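You operate a simulated robot arm through the tools that you are given. There is no shell and no other tool. Be economical: measure what you need, move in short steps, check, and stop when the job is done.

You run a simulated two-armed robot. Do the job below in one go: nothing can be reset, and whatever is moved stays where it is left.

JOB
Grease the bare hub at the motor end and refit its cover.
Fine: dip the green brush in the grease pot; lay it back on the cart's yellow edged shelf before the cover goes on. A coat counts when it lies all over at full strength: go over it till it gets no stronger.

Only the result counts: the job must be done as asked and must still hold three seconds after the hand-in. Knocking over, shifting, dropping, spilling or breaking anything else fails it. A push-on lid holds only when it is set on centred and level and pressed home; a screw cap is set on level and turned clockwise until tight.

ROBOT AND FRAMES
Two 7-joint arms with two-finger parallel grippers on one trunk, on a base that drives. Base frame: it is fixed to the floor where the robot stands at the start and does not move with it; the origin is under the middle of the robot, x ahead of it, y to its left, z up. Units: m, degrees, N and s.
The left shoulder is at the start at [0.05, 0.168, 1.207], the right one opposite. With the tool pointing down near the work surface each hand reaches from about 0.18 to 0.66 m from the robot's upright axis, wherever it stands, measured 20 degrees to its own side. Places, roughly: hub of the pulley over the motor [0.3, 0.7, 1]; motor pulley patch [0.3, 0.7, 1]; panel rail patch [0.4, 1.4, 0.9]; screen pulley patch [1.3, 2.1, 1]; spares drawer rail patch [1.3, 1.6, 0.9]; tools drawer rail patch [0.8, 2, 0.9]; track [0.8, 1.4, 0.9]; yellow edged shelf of the cart [0.6, -0.3, 1]. Payload 1.57 kg a hand.
The tool frame of a hand sits at the grasp point between the pads (the TCP): z along the fingers, y along the line on which they close. The tips reach 0.03 m beyond it. The gripper opens to 0.08 m. The fingers are 0.017 m wide and 0.012 m thick; the gripper's body (0.04 by 0.082 m) begins 0.08 m behind the TCP.
Orientation is told as [roll, pitch, yaw] about the base's x, y, z axes, in that order, counted from this pose: with the fingers straight down and closing along the base's y, the tool's x points along the base's -x, its y along +y and its z along -z.

CONTROLS
- The arms move only by the tool servo_tool. It takes "left_targets", "right_targets" or both (then of equal length, played together; a hand with none holds still); each is one flat list of numbers, 6 for each row, row after row: the shift along the base's x, y, z in m, then the turn, a rotation vector about the base's x, y, z in degrees. In form: [x, y, z, rx, ry, rz, x, y, z, rx, ry, rz, ...]. A call has 1 to 12 rows; each row shifts and turns the commanded pose from where the row before left it. "left_jaw" and "right_jaw" are, for a hand that has rows, the gripper command, from -1 (fully open) to 1 (shut), values between in proportion, set as the call begins (left out, the last holds). A row lasts 0.2 s, in which the tool goes at most 0.05 m and 8.6 degrees; a call with a longer step from one row to the next is refused whole, and so is a gripper value outside its range. A pose out of reach is approached as far as the arm can. The call stops where the force on the tool passes 40 N (or 10 N more than at its start, if that is more) or the arm is blocked; 0.2 s more then pass. The fingers move at their own pace (about 0.045 m/s each) and stop on an object; they squeeze with about 31 N. The grip force told is the motor's: it shows also when the fingers shut on nothing. Time passes only in rows, and 0.2 s behind the last, so rows that do not move let the fingers close. The reply holds the time, the measured pose of the TCP, the force on the tool along the base axes, the opening and the grip force, in the units named above and with some noise, with the torque about the TCP (base axes, N m) and any sound that the robot's microphone picked up, and new pictures: "views" is both (left out), scene, wrist or none (wrist: the cameras of the hands that moved).
- Cameras (640 x 400 px; columns grow to the right, rows downward): "scene" is now at [0.1279, 0.0314, 1.4324]; the picture's right is [0.35, -0.94, 0.00], its down [-0.41, -0.15, -0.90] and it looks along [0.84, 0.31, -0.43] (base axes); focal length 214 px, centre (320, 200). "left" rides on the left gripper at [0.072, 0.007, -0.122] in its tool frame; the picture's right is [-0.09, 1.00, 0.00], its down [-0.84, -0.08, -0.54] and it looks along [-0.54, -0.05, 0.84] (tool axes); focal length 238 px, centre (320, 200). "right" rides on the right gripper at [0.072, -0.007, -0.122] in its tool frame; the picture's right is [0.09, 1.00, 0.00], its down [-0.84, 0.08, -0.54] and it looks along [-0.54, 0.05, 0.84] (tool axes); focal length 238 px, centre (320, 200). There is no depth. A picture from a camera that has moved, and an enlarged one, comes with that camera's place and axes in the base frame and with its lens.
- lift_body(by): slides the trunk up (or, below 0, down) by that many m; the arms and the scene camera ride with it, the base frame stays. It gives what a move gives, with no picture.
- steer(legs): drives the robot by 1 to 6 legs, each [ahead, left, turn to the left] in m, m and degrees, along the robot's own axes; the way and the turn of a leg run together, so that a leg with both is an arc; at most 1.5 m and 180 degrees a leg. The arms and the cameras ride along, it lands a little off, and it stops where it bumps. It gives what a move gives, and a new picture of the scene camera.
- pan_tilt(pan, tilt): turns the head with the scene camera to pan (to the left, within 80 degrees either way) and tilt (down, from -29 to 69), counted from straight ahead of the robot. It gives what a move gives, and a new picture of the scene camera.
- inspect(camera, box): a new picture of the part [left, top, right, bottom] of that camera's present view, enlarged. It takes no simulated time.
- hand_in(): hands the job in; it is judged then, once.

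Go step by step. Nothing tells you exact positions but the pictures and the camera data: compare them with the known pose of the tool, close in by small moves and look again before you grip or let go. The budget is 120 turns and 260 pictures, counting those below and the enlarged ones. Unless the task says otherwise, let go and move clear before handing in, and close with one line.

The tools are called by a JSON object that holds its "name" and its "arguments". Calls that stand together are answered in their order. servo_tool: Moves the arms, as the interface text tells. Its arguments: {"type":"object","properties":{"left_targets":{"type":"array","items":{"type":"number"}},"left_jaw":{"type":"number"},"right_targets":{"type":"array","items":{"type":"number"}},"right_jaw":{"type":"number"},"views":{"type":"string","enum":["both","scene","wrist","none"]}},"required":[]} The other tools are called the same way: lift_body (by) slides the trunk up or down; steer (legs) drives the base; pan_tilt (pan, tilt) turns the head that bears the scene camera; inspect (camera, box) takes an enlarged picture of a part of a camera's view; hand_in () hands the job in.

At the start:

```text
time: 0.0
left_eef_pos: [0.2378, 0.2538, 1.386]
left_ee_rot: [0.0, 0.0, -0.1]
left_contact_force: [0.4, 0.2, 0.0]
left_ft_torque: [-0.02, -0.02, 0.0]
left_opening: 0.0798
left_grip_force: 0.0
right_eef_pos: [0.3462, 0.0298, 1.3163]
right_ee_rot: [0.0, -0.1, 0.0]
right_contact_force: [-0.4, -0.1, 0.8]
right_ft_torque: [0.02, -0.02, 0.02]
right_opening: 0.08
right_grip_force: 0.0
trunk travel left (down, up): [-0.375, 0.068]
robot x, y, heading: [0.0022, 0.0011, -0.1]
head pan, tilt: [20.3, 25.7]
```

scene: 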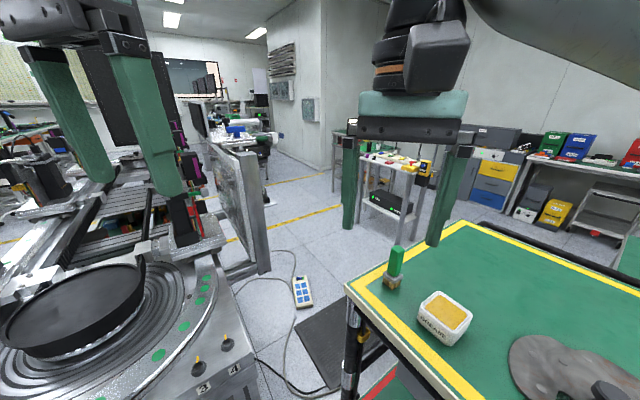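
right: 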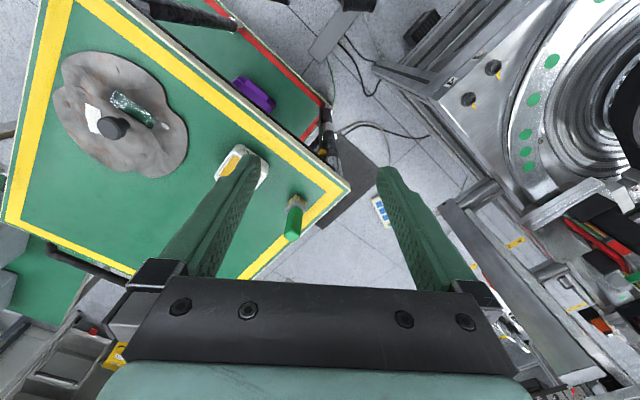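
left: 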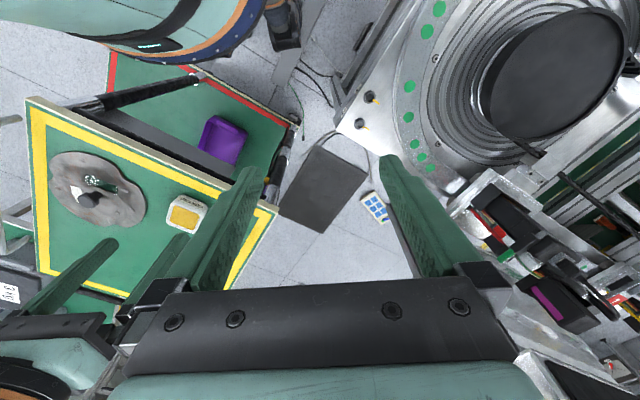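

I see the cart with the green brush, the grease pot and a rag with something on it, and on the left the machine with a round pulley. I'll look closer at the parts before moving.

{"name": "inspect", "arguments": {"camera": "right", "box": [40, 30, 360, 280]}}

{"name": "inspect", "arguments": {"camera": "left", "box": [340, 0, 640, 190]}}

{"name": "pan_tilt", "arguments": {"pan": 65, "tilt": 35}}

{"name": "pan_tilt", "arguments": {"pan": -25, "tilt": 40}}

```text
1.60 times, centred on (200, 155) of right
camera zoom: at [0.2754, 0.0251, 1.4378], right [-0.09, 1.0, 0.0], down [0.84, 0.08, 0.54], along [0.54, 0.05, -0.84], focal length 381 px, centre (512, 272)
```

zoom: 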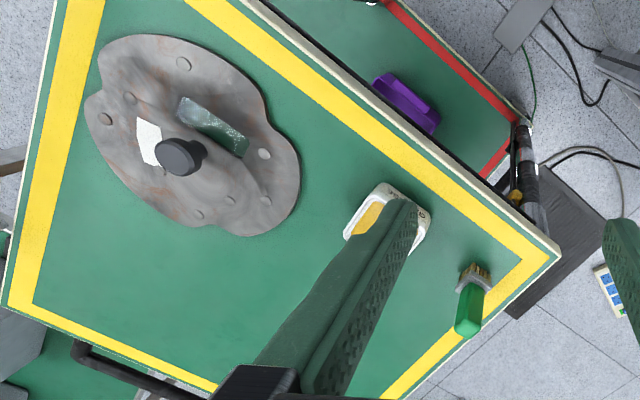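

```text
2.11 times, centred on (490, 95) of left
camera zoom: at [0.1669, 0.2605, 1.5077], right [0.09, 1.0, 0.0], down [0.84, -0.08, 0.54], along [0.54, -0.05, -0.84], focal length 502 px, centre (-38, 421)
```

zoom: 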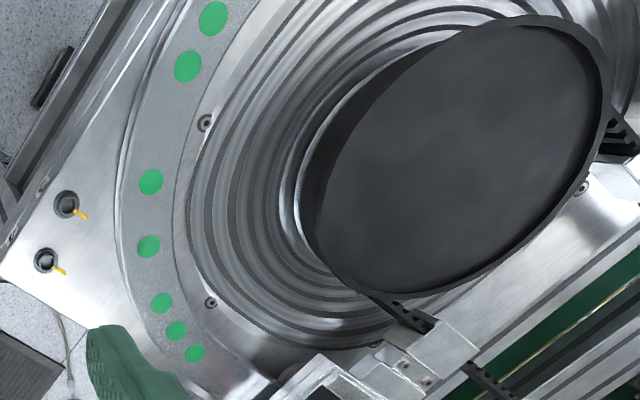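

```text
time: 1.1
left_eef_pos: [0.2383, 0.252, 1.3855]
left_ee_rot: [0.0, 0.1, 0.0]
left_contact_force: [0.4, -0.1, 0.2]
left_ft_torque: [-0.01, -0.01, -0.01]
left_opening: 0.0801
left_grip_force: 0.0
right_eef_pos: [0.346, 0.0301, 1.3162]
right_ee_rot: [0.0, 0.0, 0.1]
right_contact_force: [0.1, 0.6, -0.3]
right_ft_torque: [-0.04, -0.03, 0.0]
right_opening: 0.08
right_grip_force: 0.0
trunk travel left (down, up): [-0.375, 0.068]
robot x, y, heading: [0.0019, -0.0013, -0.0]
head pan, tilt: [65.0, 35.0]
camera scene: at [0.079, 0.0794, 1.4178], right [0.91, -0.42, 0.0], down [-0.24, -0.52, -0.82], along [0.35, 0.74, -0.57], focal length 214 px, centre (320, 200)
```

scene: 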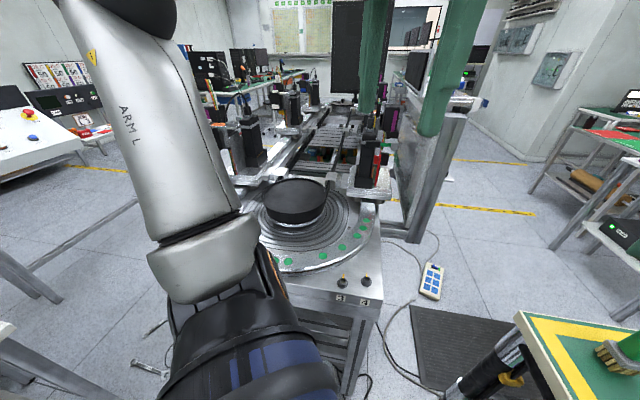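

```text
time: 2.8
left_eef_pos: [0.2379, 0.2523, 1.3863]
left_ee_rot: [0.0, 0.0, 0.1]
left_contact_force: [-0.4, 0.1, 0.2]
left_ft_torque: [-0.01, -0.02, -0.03]
left_opening: 0.08
left_grip_force: 0.1
right_eef_pos: [0.347, 0.0303, 1.3166]
right_ee_rot: [-0.1, 0.0, 0.1]
right_contact_force: [-0.3, 1.0, 0.1]
right_ft_torque: [0.03, 0.02, -0.01]
right_opening: 0.0802
right_grip_force: 0.1
trunk travel left (down, up): [-0.375, 0.068]
robot x, y, heading: [-0.0004, 0.0019, -0.0]
head pan, tilt: [-25.0, 40.0]
camera scene: at [0.1188, -0.0363, 1.4102], right [-0.42, -0.91, 0.0], down [-0.58, 0.27, -0.77], along [0.69, -0.32, -0.64], focal length 214 px, centre (320, 200)
```

scene: 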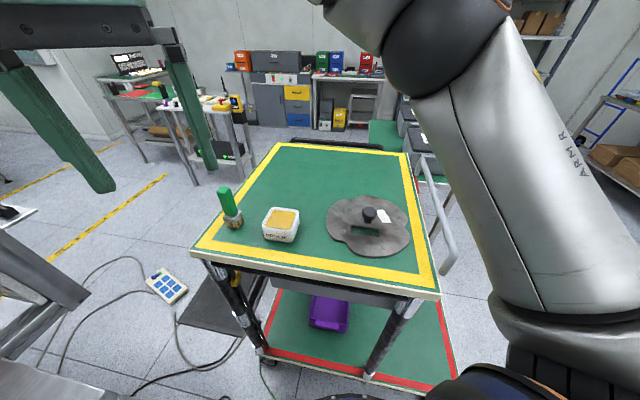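

The cart is in full view now: brush standing on its bristles, pot, and a rag with a knobbed piece. I'll enlarge these to see what the cover is.

{"name": "inspect", "arguments": {"camera": "scene", "box": [200, 160, 440, 310]}}

{"name": "inspect", "arguments": {"camera": "right", "box": [50, 40, 200, 180]}}

{"name": "pan_tilt", "arguments": {"pan": 60, "tilt": 30}}

{"name": "inspect", "arguments": {"camera": "scene", "box": [200, 60, 440, 300]}}

```text
2.67 times, centred on (320, 235) of scene
camera zoom: at [0.1188, -0.0363, 1.4102], right [-0.42, -0.91, 0.0], down [-0.58, 0.27, -0.77], along [0.69, -0.32, -0.64], focal length 572 px, centre (320, 107)
```

zoom: 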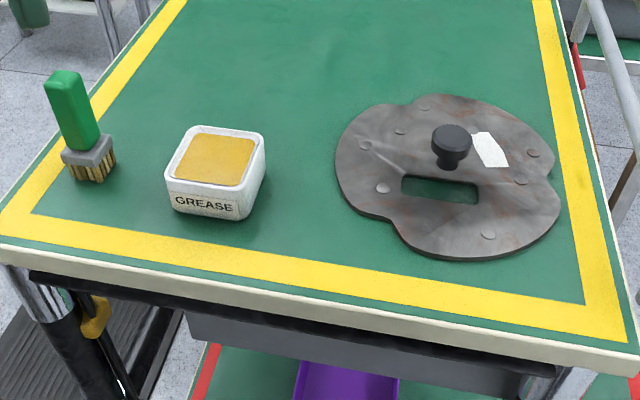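

```text
2.86 times, centred on (125, 110) of right
camera zoom: at [0.2754, 0.0251, 1.4378], right [-0.09, 1.0, 0.0], down [0.84, 0.08, 0.54], along [0.54, 0.05, -0.84], focal length 681 px, centre (877, 457)
```

zoom: 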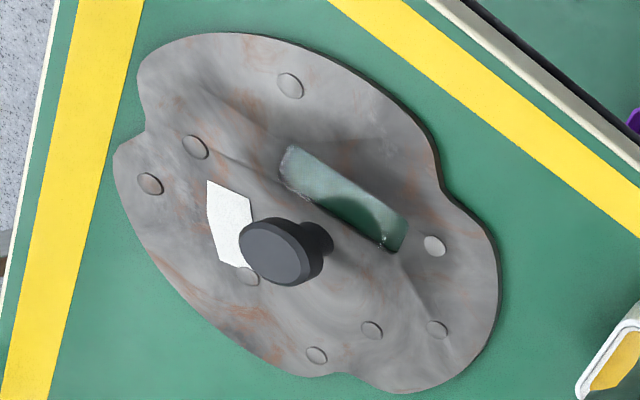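

```text
time: 4.4
left_eef_pos: [0.2386, 0.2532, 1.3868]
left_ee_rot: [0.0, -0.1, -0.1]
left_contact_force: [-0.5, 0.1, -0.3]
left_ft_torque: [0.01, 0.0, 0.0]
left_opening: 0.0801
left_grip_force: 0.0
right_eef_pos: [0.3454, 0.0315, 1.3174]
right_ee_rot: [0.0, -0.1, 0.1]
right_contact_force: [-0.3, -0.1, 0.4]
right_ft_torque: [0.01, 0.0, 0.0]
right_opening: 0.0799
right_grip_force: 0.0
trunk travel left (down, up): [-0.375, 0.068]
robot x, y, heading: [-0.0015, 0.0047, -0.1]
head pan, tilt: [60.0, 30.0]
camera scene: at [0.087, 0.0779, 1.4256], right [0.87, -0.5, 0.0], down [-0.25, -0.43, -0.87], along [0.43, 0.75, -0.5], focal length 214 px, centre (320, 200)
```

scene: 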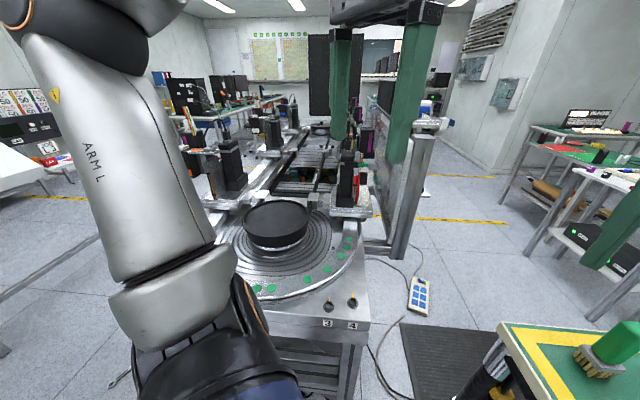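

```text
1.67 times, centred on (320, 180) of scene
camera zoom: at [0.087, 0.0779, 1.4256], right [0.87, -0.5, 0.0], down [-0.25, -0.43, -0.87], along [0.43, 0.75, -0.5], focal length 358 px, centre (320, 233)
```

zoom: 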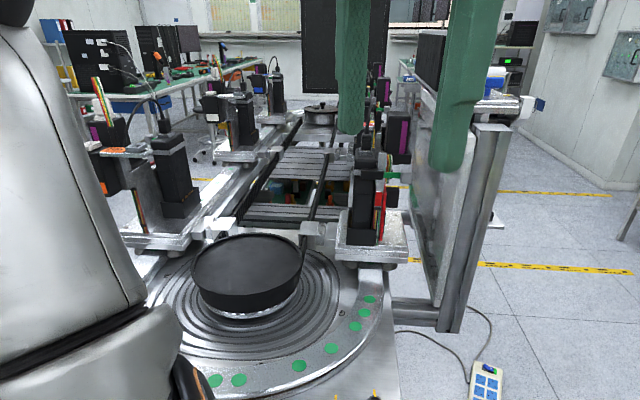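

The far pulley seems to carry a knobbed cover like the plate on the cart; the near drum is bare. I'll zoom on both for comparison.

{"name": "inspect", "arguments": {"camera": "scene", "box": [290, 110, 370, 160]}}

{"name": "inspect", "arguments": {"camera": "scene", "box": [210, 180, 350, 290]}}

{"name": "inspect", "arguments": {"camera": "scene", "box": [540, 300, 640, 400]}}

```text
8.00 times, centred on (330, 135) of scene
camera zoom: at [0.087, 0.0779, 1.4256], right [0.87, -0.5, 0.0], down [-0.25, -0.43, -0.87], along [0.43, 0.75, -0.5], focal length 1716 px, centre (240, 720)
```

zoom: 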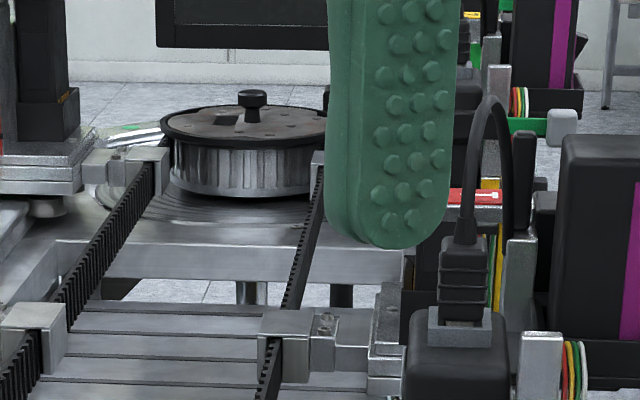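

```text
3.64 times, centred on (280, 235) of scene
camera zoom: at [0.087, 0.0779, 1.4256], right [0.87, -0.5, 0.0], down [-0.25, -0.43, -0.87], along [0.43, 0.75, -0.5], focal length 780 px, centre (466, 73)
```

zoom: 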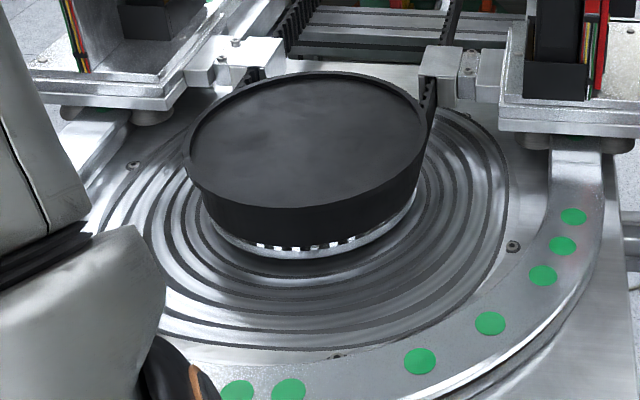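

```text
4.00 times, centred on (590, 350) of scene
camera zoom: at [0.087, 0.0779, 1.4256], right [0.87, -0.5, 0.0], down [-0.25, -0.43, -0.87], along [0.43, 0.75, -0.5], focal length 858 px, centre (-760, -400)
```

zoom: 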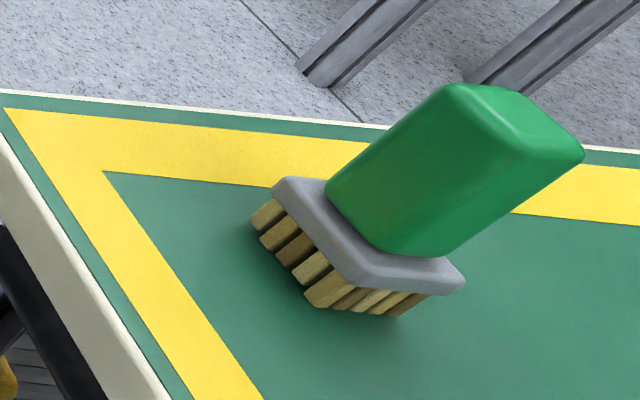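

The knobbed rusty plate on the cart (about 0.22 m wide) is the cover for the empty drum recess at [0.3, 0.7]; the far pulley already carries its own. The brush stands upright at about [0.555, 0.0], top at z≈1.12; I bring the right hand closer for a good look.

{"name": "servo_tool", "arguments": {"right_targets": [0.04, -0.008, -0.02, 0, 0, 0, 0.04, -0.008, -0.02, 0, 0, 0, 0.04, -0.008, -0.02, 0, 0, 0, 0.04, -0.006, -0.02, 0, 0, 0], "right_jaw": -1, "views": "wrist"}}

{"name": "pan_tilt", "arguments": {"pan": 50, "tilt": 69}}

```text
time: 5.4
left_eef_pos: [0.2399, 0.2533, 1.3866]
left_ee_rot: [-0.1, 0.0, 0.1]
left_contact_force: [-0.1, 0.7, -0.1]
left_ft_torque: [-0.04, 0.03, 0.01]
left_opening: 0.08
left_grip_force: 0.1
right_eef_pos: [0.507, 0.0032, 1.2348]
right_ee_rot: [0.0, 0.1, 0.0]
right_contact_force: [0.7, 0.7, 0.4]
right_ft_torque: [0.03, -0.02, 0.02]
right_opening: 0.0804
right_grip_force: 0.1
trunk travel left (down, up): [-0.375, 0.068]
robot x, y, heading: [-0.0, -0.0002, -0.0]
head pan, tilt: [60.0, 30.0]
camera right: at [0.4361, -0.0025, 1.3567], right [-0.09, 1.0, 0.0], down [0.84, 0.08, 0.54], along [0.54, 0.05, -0.84], focal length 238 px, centre (320, 200)
```

right: 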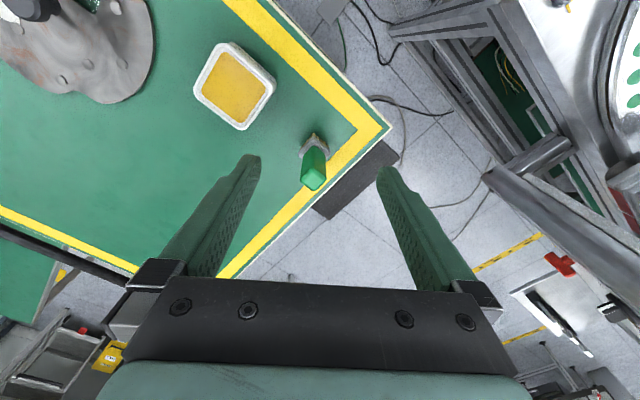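

```text
time: 6.4
left_eef_pos: [0.2389, 0.2531, 1.3861]
left_ee_rot: [0.0, -0.1, -0.1]
left_contact_force: [-0.1, -0.2, 1.2]
left_ft_torque: [-0.02, 0.02, -0.01]
left_opening: 0.0798
left_grip_force: 0.2
right_eef_pos: [0.5063, 0.0026, 1.2371]
right_ee_rot: [0.0, -0.1, -0.1]
right_contact_force: [-0.5, -0.4, 0.2]
right_ft_torque: [-0.01, -0.04, -0.03]
right_opening: 0.0802
right_grip_force: 0.0
trunk travel left (down, up): [-0.375, 0.068]
robot x, y, heading: [-0.0029, 0.0015, 0.2]
head pan, tilt: [50.0, 68.8]
camera scene: at [0.0776, 0.0424, 1.3741], right [0.77, -0.64, 0.0], down [-0.6, -0.71, -0.36], along [0.23, 0.28, -0.93], focal length 214 px, centre (320, 200)
```

scene: 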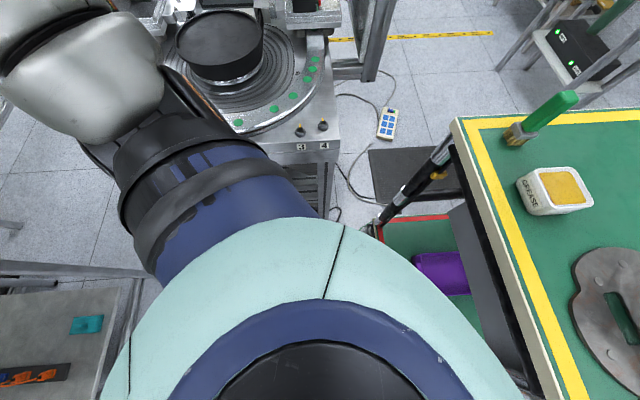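

The brush is close below now; I enlarge it to measure its place and orientation.

{"name": "inspect", "arguments": {"camera": "right", "box": [264, 110, 364, 210]}}

{"name": "inspect", "arguments": {"camera": "right", "box": [170, 20, 300, 150]}}

```text
4.00 times, centred on (314, 160) of right
camera zoom: at [0.4349, -0.003, 1.3577], right [-0.09, 1.0, 0.0], down [0.84, 0.08, 0.54], along [0.54, 0.05, -0.84], focal length 953 px, centre (344, 360)
```

zoom: 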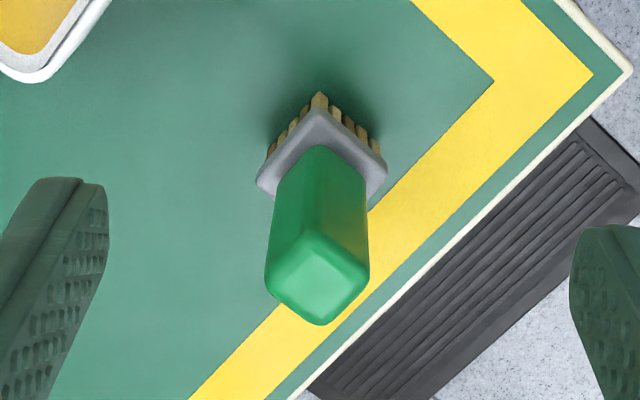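

```text
3.08 times, centred on (235, 85) of right
camera zoom: at [0.4349, -0.003, 1.3577], right [-0.09, 1.0, 0.0], down [0.84, 0.08, 0.54], along [0.54, 0.05, -0.84], focal length 733 px, centre (582, 554)
```

zoom: 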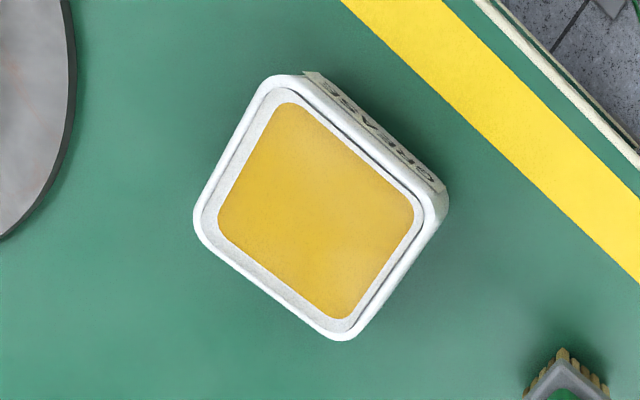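

The handle is a square of about 0.02 m with faces at about 53°/-37°, centred at [0.5615, 0.001], upright. I turn the hand by -37°, centre it over the brush and look.

{"name": "servo_tool", "arguments": {"right_targets": [0.011, 0, 0, 0, 0, -7.4, 0.011, 0, 0, 0, 0, -7.4, 0.011, 0, 0, 0, 0, -7.4, 0.011, 0, 0, 0, 0, -7.4, 0.011, 0, 0, 0, 0, -7.4], "right_jaw": -1, "views": "wrist"}}

```text
time: 7.6
left_eef_pos: [0.239, 0.2522, 1.3865]
left_ee_rot: [0.0, 0.1, 0.0]
left_contact_force: [0.2, -0.7, 0.9]
left_ft_torque: [-0.01, 0.01, 0.02]
left_opening: 0.0803
left_grip_force: 0.0
right_eef_pos: [0.5377, -0.0139, 1.2255]
right_ee_rot: [0.0, -0.1, -37.3]
right_contact_force: [-0.1, -0.1, 0.1]
right_ft_torque: [0.03, 0.0, -0.02]
right_opening: 0.0799
right_grip_force: 0.0
right hand out of reach, approached as far as the arm can: row 2, 3, 4, 5
trunk travel left (down, up): [-0.375, 0.068]
robot x, y, heading: [-0.0049, 0.001, -0.1]
head pan, tilt: [50.0, 68.8]
camera right: at [0.4771, 0.0261, 1.3459], right [0.53, 0.85, 0.0], down [0.71, -0.44, 0.54], along [0.46, -0.29, -0.84], focal length 238 px, centre (320, 200)
```

right: 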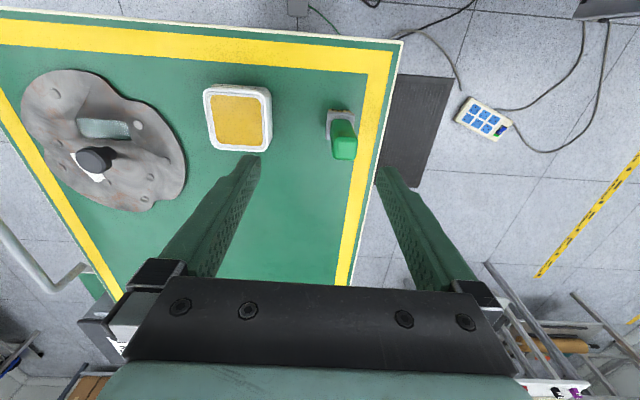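

The brush is at the right arm's limit straight ahead; turning the robot 20° to the left puts it in better reach. The hand is well above everything.

{"name": "steer", "arguments": {"legs": [[0, 0, 20]]}}

```text
time: 9.1
left_eef_pos: [0.1388, 0.3184, 1.3859]
left_ee_rot: [-0.1, 0.0, 19.5]
left_contact_force: [0.6, 0.2, 0.2]
left_ft_torque: [0.0, 0.03, 0.04]
left_opening: 0.0802
left_grip_force: 0.0
right_eef_pos: [0.5095, 0.1681, 1.2255]
right_ee_rot: [0.1, -0.1, -17.3]
right_contact_force: [-0.1, 0.0, -0.1]
right_ft_torque: [0.01, 0.0, 0.0]
right_opening: 0.0801
right_grip_force: 0.0
trunk travel left (down, up): [-0.375, 0.068]
robot x, y, heading: [0.0031, 0.0023, 19.8]
head pan, tilt: [50.0, 68.8]
camera scene: at [0.0587, 0.0656, 1.3741], right [0.94, -0.35, 0.0], down [-0.32, -0.87, -0.36], along [0.13, 0.34, -0.93], focal length 214 px, centre (320, 200)
```

scene: 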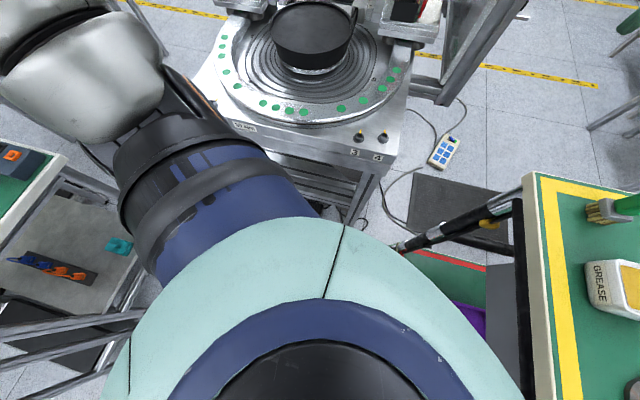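

I bring the hand over the brush again and set the yaw to -37°.

{"name": "servo_tool", "arguments": {"right_targets": [0.013, -0.042, 0, 0, 0, -5, 0.013, -0.042, 0, 0, 0, -5, 0.013, -0.042, 0, 0, 0, -5, 0.013, -0.041, 0, 0, 0, -5, 0, 0, 0, 0, 0, 0], "views": "wrist"}}

{"name": "inspect", "arguments": {"camera": "right", "box": [240, 90, 400, 230]}}

```text
time: 10.3
left_eef_pos: [0.1387, 0.3172, 1.386]
left_ee_rot: [-0.2, 0.0, 19.6]
left_contact_force: [-0.6, 0.5, 0.2]
left_ft_torque: [0.03, -0.02, 0.02]
left_opening: 0.0799
left_grip_force: 0.1
right_eef_pos: [0.5618, 0.0038, 1.2246]
right_ee_rot: [0.0, 0.0, -37.5]
right_contact_force: [0.2, 0.6, 0.0]
right_ft_torque: [0.05, -0.01, -0.02]
right_opening: 0.0803
right_grip_force: 0.0
trunk travel left (down, up): [-0.375, 0.068]
robot x, y, heading: [0.0023, -0.0015, 19.6]
head pan, tilt: [50.0, 68.8]
camera right: at [0.5012, 0.0445, 1.3465], right [0.53, 0.85, 0.0], down [0.71, -0.45, 0.54], along [0.46, -0.29, -0.84], focal length 238 px, centre (320, 200)
```

right: 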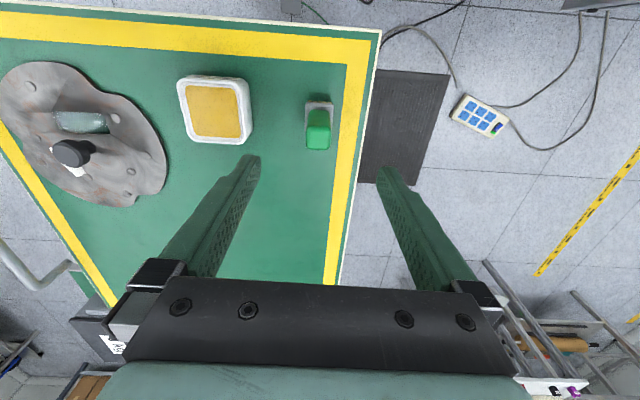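

```text
2.86 times, centred on (320, 160) of right
camera zoom: at [0.5012, 0.0445, 1.3465], right [0.53, 0.85, 0.0], down [0.71, -0.45, 0.54], along [0.46, -0.29, -0.84], focal length 681 px, centre (320, 314)
```

zoom: 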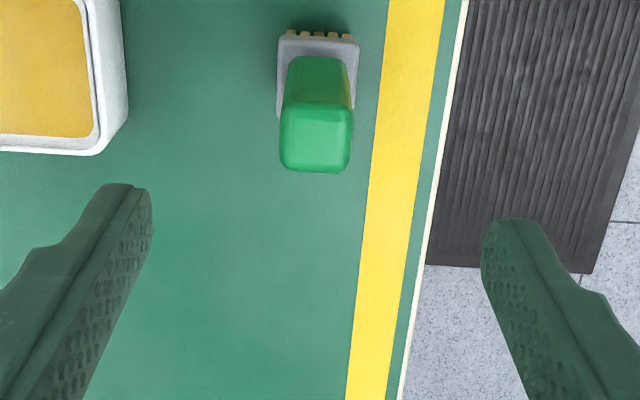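

The hand is aligned over the brush. I lower to z≈1.09 and close.

{"name": "servo_tool", "arguments": {"right_targets": [0.001, 0, -0.045, 0, 0, 0, 0.001, 0, -0.045, 0, 0, 0, 0, 0, -0.045, 0, 0, 0, 0, 0, 0, 0, 0, 0], "views": "wrist"}}

{"name": "servo_tool", "arguments": {"right_targets": [0, 0, 0, 0, 0, 0, 0, 0, 0, 0, 0, 0, 0, 0, 0, 0, 0, 0, 0, 0, 0, 0, 0, 0, 0, 0, 0, 0, 0, 0], "right_jaw": 1, "views": "wrist"}}

```text
time: 11.3
left_eef_pos: [0.138, 0.3194, 1.3871]
left_ee_rot: [-0.1, 0.0, 19.6]
left_contact_force: [-0.8, -0.3, -0.4]
left_ft_torque: [-0.01, 0.0, -0.01]
left_opening: 0.0799
left_grip_force: 0.0
right_eef_pos: [0.5648, 0.0047, 1.0908]
right_ee_rot: [0.1, -0.1, -37.4]
right_contact_force: [0.2, -0.3, 0.2]
right_ft_torque: [0.03, 0.0, 0.03]
right_opening: 0.08
right_grip_force: 0.1
trunk travel left (down, up): [-0.375, 0.068]
robot x, y, heading: [0.0006, -0.0003, 19.9]
head pan, tilt: [50.0, 68.8]
camera right: at [0.5049, 0.0433, 1.2121], right [0.53, 0.85, 0.0], down [0.71, -0.45, 0.54], along [0.46, -0.29, -0.84], focal length 238 px, centre (320, 200)
```

right: 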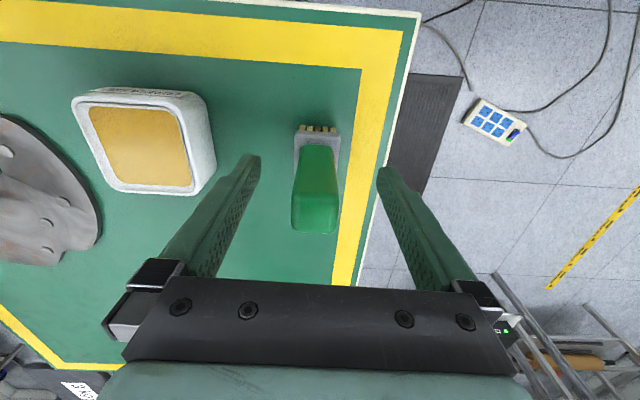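

```text
time: 12.5
left_eef_pos: [0.1396, 0.3184, 1.3873]
left_ee_rot: [0.0, 0.1, 19.6]
left_contact_force: [-0.3, 0.1, 0.0]
left_ft_torque: [-0.02, 0.0, -0.01]
left_opening: 0.0797
left_grip_force: 0.1
right_eef_pos: [0.5652, 0.0028, 1.0907]
right_ee_rot: [0.0, -0.1, -37.6]
right_contact_force: [-1.2, -0.7, 1.1]
right_ft_torque: [-0.08, 0.02, -0.02]
right_opening: 0.0256
right_grip_force: 29.6
trunk travel left (down, up): [-0.375, 0.068]
robot x, y, heading: [0.0036, -0.0, 19.9]
head pan, tilt: [50.0, 68.8]
camera right: at [0.5052, 0.0431, 1.2123], right [0.53, 0.85, 0.0], down [0.71, -0.45, 0.54], along [0.46, -0.29, -0.84], focal length 238 px, centre (320, 200)
```

right: 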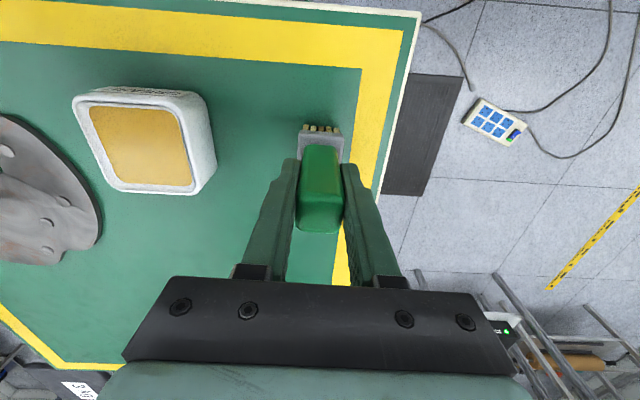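

The brush is gripped (TCP at [0.565, 0.0035, 1.091] when it stood). I lift it, carry it over the pot at about [0.487, -0.107] and look.

{"name": "servo_tool", "arguments": {"right_targets": [0, 0, 0.03, 0, 0, 0, 0, 0, 0.04, 0, 0, 0, -0.026, -0.037, 0, 0, 0, 0, -0.026, -0.037, 0, 0, 0, 0, -0.026, -0.036, 0, 0, 0, 0, 0, 0, 0, 0, 0, 0], "views": "wrist"}}

{"name": "pan_tilt", "arguments": {"pan": -45, "tilt": 38}}

{"name": "inspect", "arguments": {"camera": "right", "box": [220, 60, 420, 240]}}

```text
time: 13.9
left_eef_pos: [0.1395, 0.3193, 1.3861]
left_ee_rot: [-0.1, -0.1, 19.6]
left_contact_force: [-0.1, 0.6, 0.8]
left_ft_torque: [-0.03, 0.01, -0.03]
left_opening: 0.0801
left_grip_force: 0.0
right_eef_pos: [0.4863, -0.1078, 1.1601]
right_ee_rot: [-0.1, 0.0, -37.4]
right_contact_force: [0.1, -0.4, -0.9]
right_ft_torque: [0.02, 0.02, 0.01]
right_opening: 0.0257
right_grip_force: 30.4
trunk travel left (down, up): [-0.375, 0.068]
robot x, y, heading: [0.0003, -0.0026, 19.7]
head pan, tilt: [50.0, 68.8]
camera right: at [0.4258, -0.068, 1.2819], right [0.53, 0.85, 0.0], down [0.71, -0.45, 0.54], along [0.46, -0.29, -0.84], focal length 238 px, centre (320, 200)
```

right: 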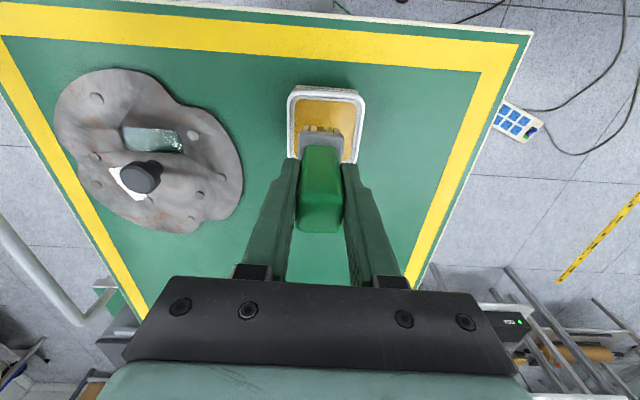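

```text
time: 15.6
left_eef_pos: [0.1396, 0.3186, 1.3859]
left_ee_rot: [0.0, 0.0, 19.7]
left_contact_force: [0.7, -0.5, 0.7]
left_ft_torque: [0.03, 0.0, -0.01]
left_opening: 0.0803
left_grip_force: 0.0
right_eef_pos: [0.4854, -0.1089, 1.1598]
right_ee_rot: [0.0, 0.1, -37.3]
right_contact_force: [-0.7, 0.7, -1.3]
right_ft_torque: [0.01, -0.04, 0.0]
right_opening: 0.0258
right_grip_force: 30.9
trunk travel left (down, up): [-0.375, 0.068]
robot x, y, heading: [0.0037, -0.0026, 19.5]
head pan, tilt: [-45.0, 38.0]
camera scene: at [0.1175, -0.024, 1.4132], right [-0.43, -0.9, 0.0], down [-0.56, 0.26, -0.79], along [0.71, -0.34, -0.62], focal length 214 px, centre (320, 200)
```

scene: 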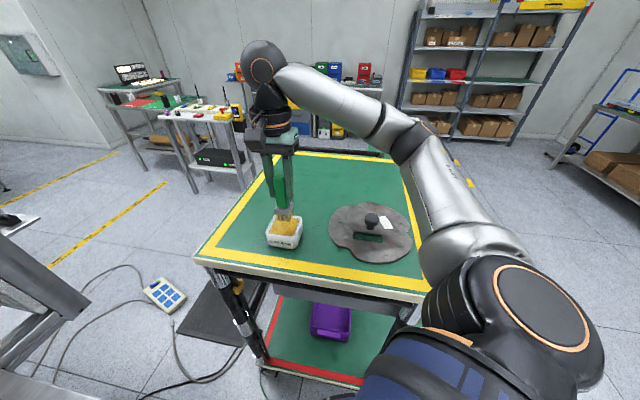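

```text
2.22 times, centred on (320, 150) of right
camera zoom: at [0.4259, -0.0685, 1.2821], right [0.53, 0.85, 0.0], down [0.71, -0.45, 0.54], along [0.46, -0.29, -0.84], focal length 530 px, centre (320, 311)
```

zoom: 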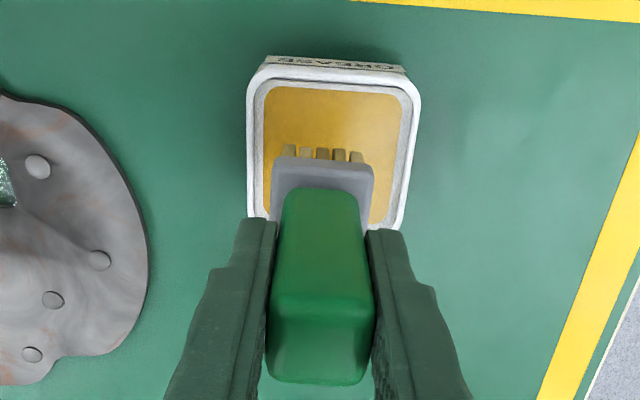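

The bristles hang above the grease, nearly centred; I correct by (+0.003, +0.004) and lower carefully.

{"name": "servo_tool", "arguments": {"right_targets": [0.003, 0.004, 0, 0, 0, 0, 0, 0, -0.02, 0, 0, 0, 0, 0, -0.013, 0, 0, 0, 0, 0, 0, 0, 0, 0], "views": "wrist"}}

{"name": "inspect", "arguments": {"camera": "scene", "box": [240, 140, 340, 260]}}

```text
time: 16.6
left_eef_pos: [0.1392, 0.3194, 1.3871]
left_ee_rot: [-0.1, 0.0, 19.7]
left_contact_force: [0.2, 0.7, -0.7]
left_ft_torque: [0.01, -0.05, -0.01]
left_opening: 0.0799
left_grip_force: 0.1
right_eef_pos: [0.4876, -0.1048, 1.1308]
right_ee_rot: [0.5, -0.2, -37.6]
right_contact_force: [2.9, -2.9, 20.0]
right_ft_torque: [-0.41, -0.11, 0.02]
right_opening: 0.0256
right_grip_force: 31.5
trunk travel left (down, up): [-0.375, 0.068]
robot x, y, heading: [-0.0007, 0.0039, 19.5]
head pan, tilt: [-45.0, 38.0]
camera right: at [0.4261, -0.0655, 1.2517], right [0.53, 0.85, 0.01], down [0.71, -0.45, 0.55], along [0.46, -0.29, -0.84], focal length 238 px, centre (320, 200)
```

right: 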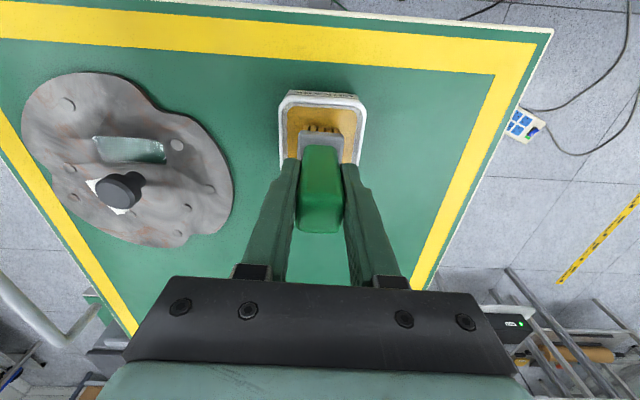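

```text
3.33 times, centred on (290, 200) of scene
camera zoom: at [0.1161, -0.0241, 1.4137], right [-0.43, -0.9, 0.0], down [-0.56, 0.26, -0.79], along [0.71, -0.34, -0.61], focal length 715 px, centre (420, 200)
```

zoom: 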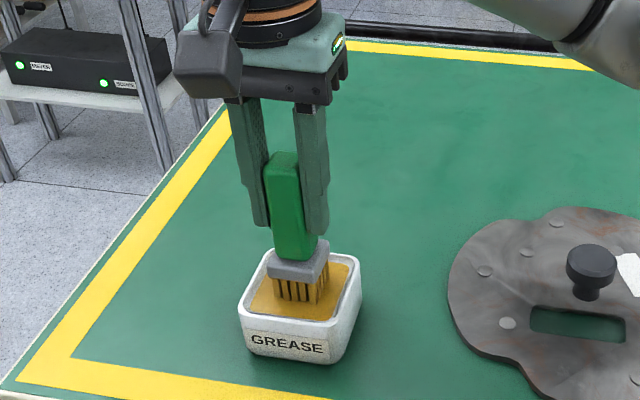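

The bristles are pressed into the grease at 20 N. I lift the brush and look at its bristles.

{"name": "servo_tool", "arguments": {"right_targets": [0, 0, 0.01, 0, 0, 0, 0, 0, 0.04, 0, 0, 0, 0, 0, 0.05, 0, 0, 0, 0, 0, 0, 0, 0, 0], "views": "wrist"}}

{"name": "inspect", "arguments": {"camera": "scene", "box": [240, 100, 340, 260]}}

{"name": "inspect", "arguments": {"camera": "right", "box": [260, 90, 380, 200]}}

```text
time: 17.6
left_eef_pos: [0.141, 0.3181, 1.3867]
left_ee_rot: [-0.1, 0.0, 19.5]
left_contact_force: [-0.5, -0.3, -0.1]
left_ft_torque: [0.0, 0.02, 0.05]
left_opening: 0.0801
left_grip_force: 0.0
right_eef_pos: [0.4884, -0.1053, 1.227]
right_ee_rot: [0.0, 0.0, -37.4]
right_contact_force: [0.4, 0.2, -1.8]
right_ft_torque: [0.0, 0.02, -0.01]
right_opening: 0.0257
right_grip_force: 31.1
trunk travel left (down, up): [-0.375, 0.068]
robot x, y, heading: [0.0011, -0.0005, 19.5]
head pan, tilt: [-45.0, 38.0]
camera right: at [0.4284, -0.0652, 1.348], right [0.53, 0.85, 0.0], down [0.71, -0.45, 0.54], along [0.46, -0.29, -0.84], focal length 238 px, centre (320, 200)
```

right: 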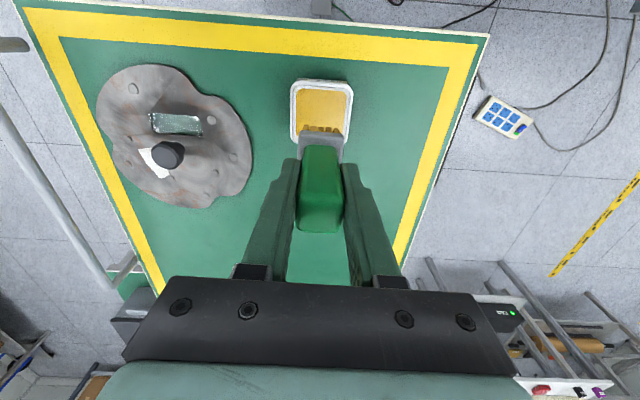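

```text
2.50 times, centred on (290, 180) of scene
camera zoom: at [0.1179, -0.0243, 1.4131], right [-0.43, -0.9, 0.0], down [-0.56, 0.26, -0.79], along [0.71, -0.34, -0.62], focal length 536 px, centre (395, 250)
```

zoom: 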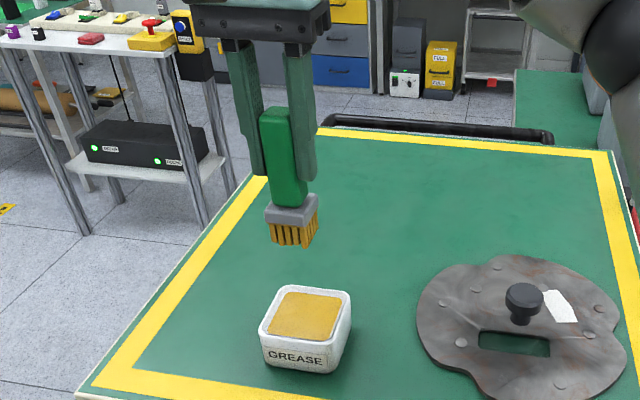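

```text
3.64 times, centred on (320, 145) of right
camera zoom: at [0.4284, -0.0652, 1.348], right [0.53, 0.85, 0.0], down [0.71, -0.45, 0.54], along [0.46, -0.29, -0.84], focal length 867 px, centre (320, 400)
```

zoom: 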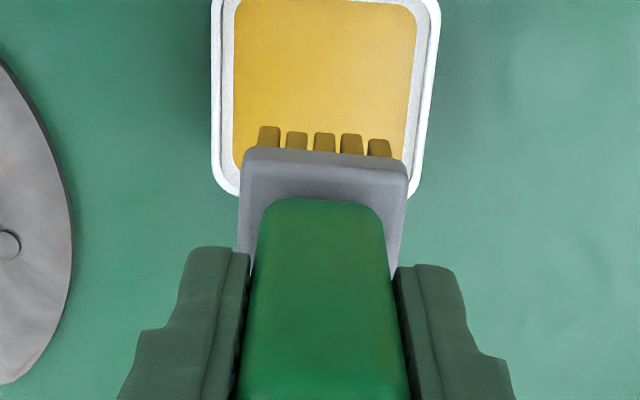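

The bristles are loaded with grease. Before driving to the hub I look to the left for free room.

{"name": "pan_tilt", "arguments": {"pan": 80, "tilt": 50}}

{"name": "pan_tilt", "arguments": {"pan": 20, "tilt": 45}}

```text
time: 19.6
left_eef_pos: [0.1401, 0.3176, 1.3871]
left_ee_rot: [0.0, -0.1, 19.6]
left_contact_force: [0.6, 0.9, 0.3]
left_ft_torque: [0.0, 0.01, 0.02]
left_opening: 0.0803
left_grip_force: 0.1
right_eef_pos: [0.489, -0.1044, 1.2262]
right_ee_rot: [0.0, 0.0, -37.4]
right_contact_force: [-0.2, -0.7, -1.3]
right_ft_torque: [0.01, -0.01, -0.01]
right_opening: 0.0256
right_grip_force: 31.1
trunk travel left (down, up): [-0.375, 0.068]
robot x, y, heading: [0.0, -0.0017, 19.7]
head pan, tilt: [80.0, 50.0]
camera scene: at [0.0267, 0.0889, 1.396], right [0.99, 0.17, 0.0], down [0.13, -0.76, -0.64], along [-0.11, 0.63, -0.77], focal length 214 px, centre (320, 200)
```

scene: 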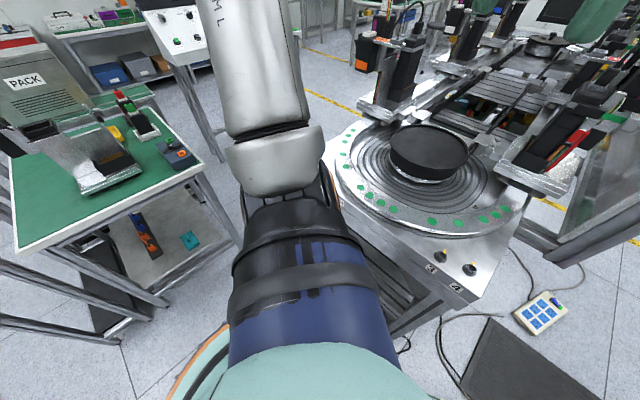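

```text
time: 20.9
left_eef_pos: [0.1398, 0.3186, 1.3869]
left_ee_rot: [0.0, 0.0, 19.5]
left_contact_force: [0.4, -0.2, 0.1]
left_ft_torque: [0.0, 0.0, -0.02]
left_opening: 0.0798
left_grip_force: 0.0
right_eef_pos: [0.4885, -0.1038, 1.228]
right_ee_rot: [0.0, 0.0, -37.4]
right_contact_force: [0.3, -0.2, -1.6]
right_ft_torque: [0.01, 0.0, 0.0]
right_opening: 0.0257
right_grip_force: 30.8
trunk travel left (down, up): [-0.375, 0.068]
robot x, y, heading: [-0.0009, -0.0014, 19.3]
head pan, tilt: [20.0, 45.0]
camera scene: at [0.1021, 0.0649, 1.4029], right [0.64, -0.77, 0.0], down [-0.54, -0.45, -0.71], along [0.54, 0.45, -0.71], focal length 214 px, centre (320, 200)
```

scene: 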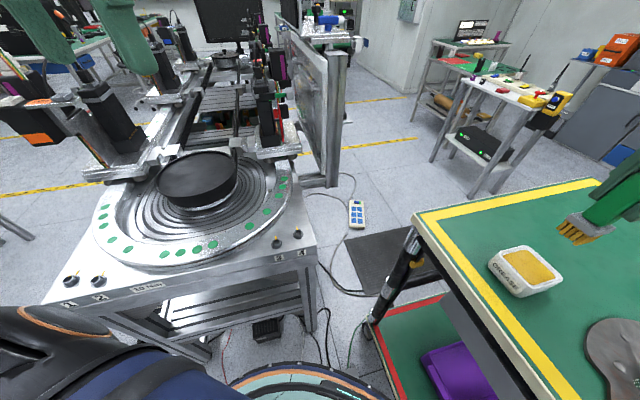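

The machine's front edge runs from about [0.35, 0.29] to [-0.16, 0.65], the hub lies about 0.28 m behind it, and there is room to stand in front. I turn left in place by 55° with the brush high.

{"name": "steer", "arguments": {"legs": [[0, 0, 55]]}}

{"name": "pan_tilt", "arguments": {"pan": -15, "tilt": 50}}

```text
time: 23.8
left_eef_pos: [-0.1853, 0.2944, 1.3863]
left_ee_rot: [0.0, 0.0, 75.5]
left_contact_force: [0.1, -0.3, -0.2]
left_ft_torque: [-0.03, 0.0, -0.03]
left_opening: 0.0802
left_grip_force: 0.1
right_eef_pos: [0.3597, 0.3456, 1.2266]
right_ee_rot: [0.1, -0.1, 18.4]
right_contact_force: [0.4, 0.2, -0.8]
right_ft_torque: [0.01, 0.01, 0.02]
right_opening: 0.0255
right_grip_force: 30.9
trunk travel left (down, up): [-0.375, 0.068]
robot x, y, heading: [0.0003, 0.004, 75.3]
head pan, tilt: [20.0, 45.0]
camera scene: at [0.004, 0.1194, 1.4029], right [1.0, 0.1, 0.0], down [0.07, -0.7, -0.71], along [-0.07, 0.7, -0.71], focal length 214 px, centre (320, 200)
```

scene: 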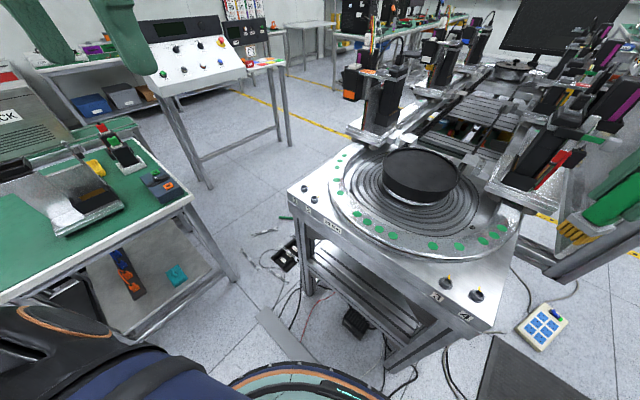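

```text
time: 24.8
left_eef_pos: [-0.1855, 0.2938, 1.3863]
left_ee_rot: [0.0, 0.0, 75.4]
left_contact_force: [-0.8, -1.0, -0.4]
left_ft_torque: [0.02, 0.0, 0.02]
left_opening: 0.08
left_grip_force: 0.0
right_eef_pos: [0.3604, 0.3454, 1.2267]
right_ee_rot: [0.0, 0.1, 18.4]
right_contact_force: [0.3, 0.5, -2.0]
right_ft_torque: [0.0, -0.01, 0.02]
right_opening: 0.0255
right_grip_force: 30.6
trunk travel left (down, up): [-0.375, 0.068]
robot x, y, heading: [-0.0018, 0.0043, 75.5]
head pan, tilt: [-15.0, 50.0]
camera scene: at [0.0498, 0.1054, 1.396], right [0.87, -0.49, 0.0], down [-0.38, -0.67, -0.64], along [0.32, 0.56, -0.77], focal length 214 px, centre (320, 200)
```

scene: 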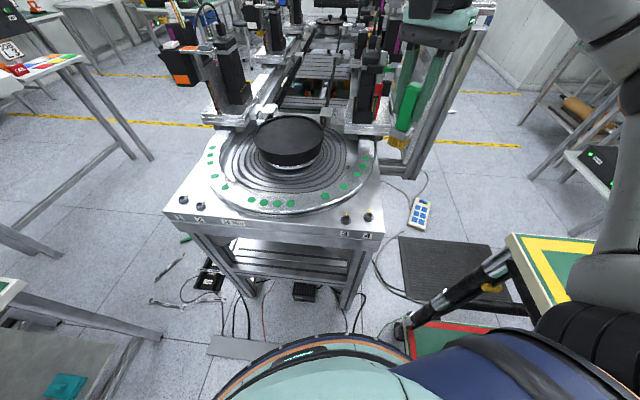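

The way to the machine front is clear. I drive a first part, keeping the brush high and short of the panel.

{"name": "steer", "arguments": {"legs": [[0.12, 0.11, 0]]}}

```text
time: 26.3
left_eef_pos: [-0.2607, 0.4389, 1.3858]
left_ee_rot: [0.0, 0.0, 75.4]
left_contact_force: [-1.1, -0.2, 0.1]
left_ft_torque: [-0.01, -0.02, -0.02]
left_opening: 0.08
left_grip_force: 0.0
right_eef_pos: [0.2861, 0.4882, 1.2274]
right_ee_rot: [0.0, -0.1, 18.3]
right_contact_force: [0.0, 0.5, -1.2]
right_ft_torque: [-0.02, -0.03, 0.01]
right_opening: 0.0255
right_grip_force: 30.4
trunk travel left (down, up): [-0.375, 0.068]
robot x, y, heading: [-0.0816, 0.1396, 75.2]
head pan, tilt: [-15.0, 50.0]
camera scene: at [-0.0254, 0.2497, 1.396], right [0.87, -0.49, 0.0], down [-0.38, -0.67, -0.64], along [0.32, 0.56, -0.77], focal length 214 px, centre (320, 200)
```

scene: 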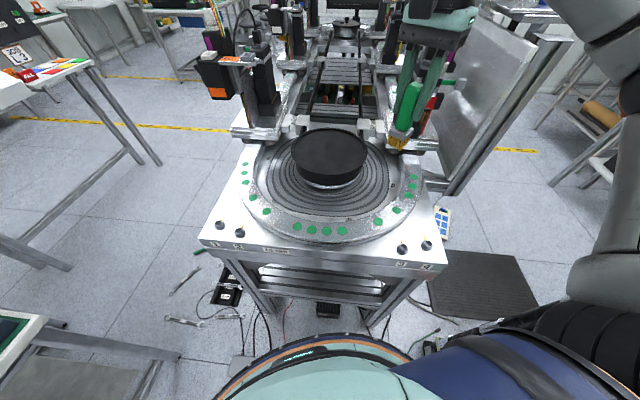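

I drive on another 0.1 m so that the hub centre comes to about 0.53 m from the robot axis.

{"name": "steer", "arguments": {"legs": [[0.1, -0.02, 0]]}}

{"name": "inspect", "arguments": {"camera": "scene", "box": [220, 100, 480, 280]}}

{"name": "inspect", "arguments": {"camera": "right", "box": [0, 0, 640, 400]}}

```text
time: 27.5
left_eef_pos: [-0.2183, 0.5215, 1.3859]
left_ee_rot: [-0.1, 0.0, 75.3]
left_contact_force: [-1.5, -0.8, -0.5]
left_ft_torque: [0.03, -0.03, -0.01]
left_opening: 0.0801
left_grip_force: 0.1
right_eef_pos: [0.3279, 0.5712, 1.2262]
right_ee_rot: [-0.1, -0.1, 18.3]
right_contact_force: [-0.3, -0.3, -1.5]
right_ft_torque: [0.02, -0.02, 0.02]
right_opening: 0.0256
right_grip_force: 31.1
trunk travel left (down, up): [-0.375, 0.068]
robot x, y, heading: [-0.0346, 0.2305, 75.4]
head pan, tilt: [-15.0, 50.0]
stopped in leg 1: the robot was blocked; the commanded pose is now the measured one
camera scene: at [0.0156, 0.3322, 1.3961], right [0.87, -0.5, 0.0], down [-0.38, -0.66, -0.64], along [0.32, 0.56, -0.77], focal length 214 px, centre (320, 200)
```

scene: 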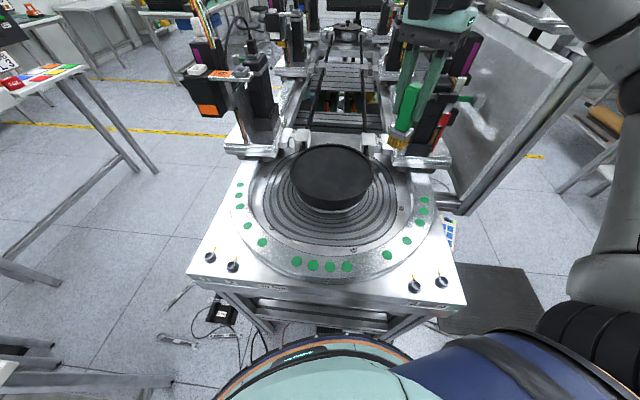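

```text
2.22 times, centred on (350, 190) of scene
camera zoom: at [0.0156, 0.3322, 1.3961], right [0.87, -0.5, 0.0], down [-0.38, -0.66, -0.64], along [0.32, 0.56, -0.77], focal length 477 px, centre (253, 222)
```

zoom: 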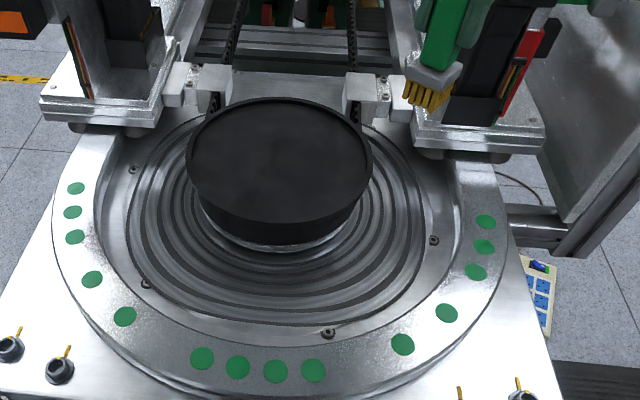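

```text
1.00 times, centred on (320, 200) of right
camera zoom: at [0.262, 0.5438, 1.3477], right [-0.4, 0.92, 0.0], down [0.77, 0.34, 0.54], along [0.5, 0.22, -0.84], focal length 238 px, centre (320, 200)
```

zoom: 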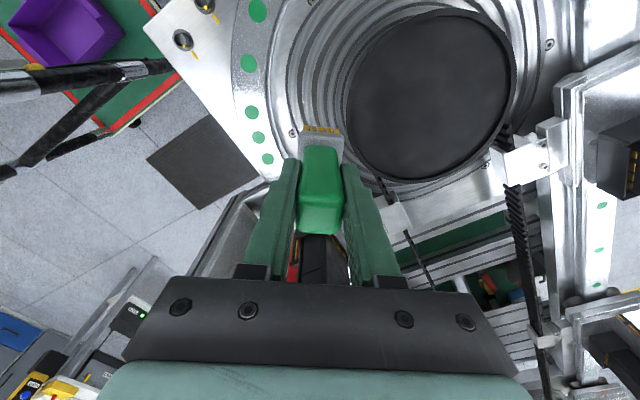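

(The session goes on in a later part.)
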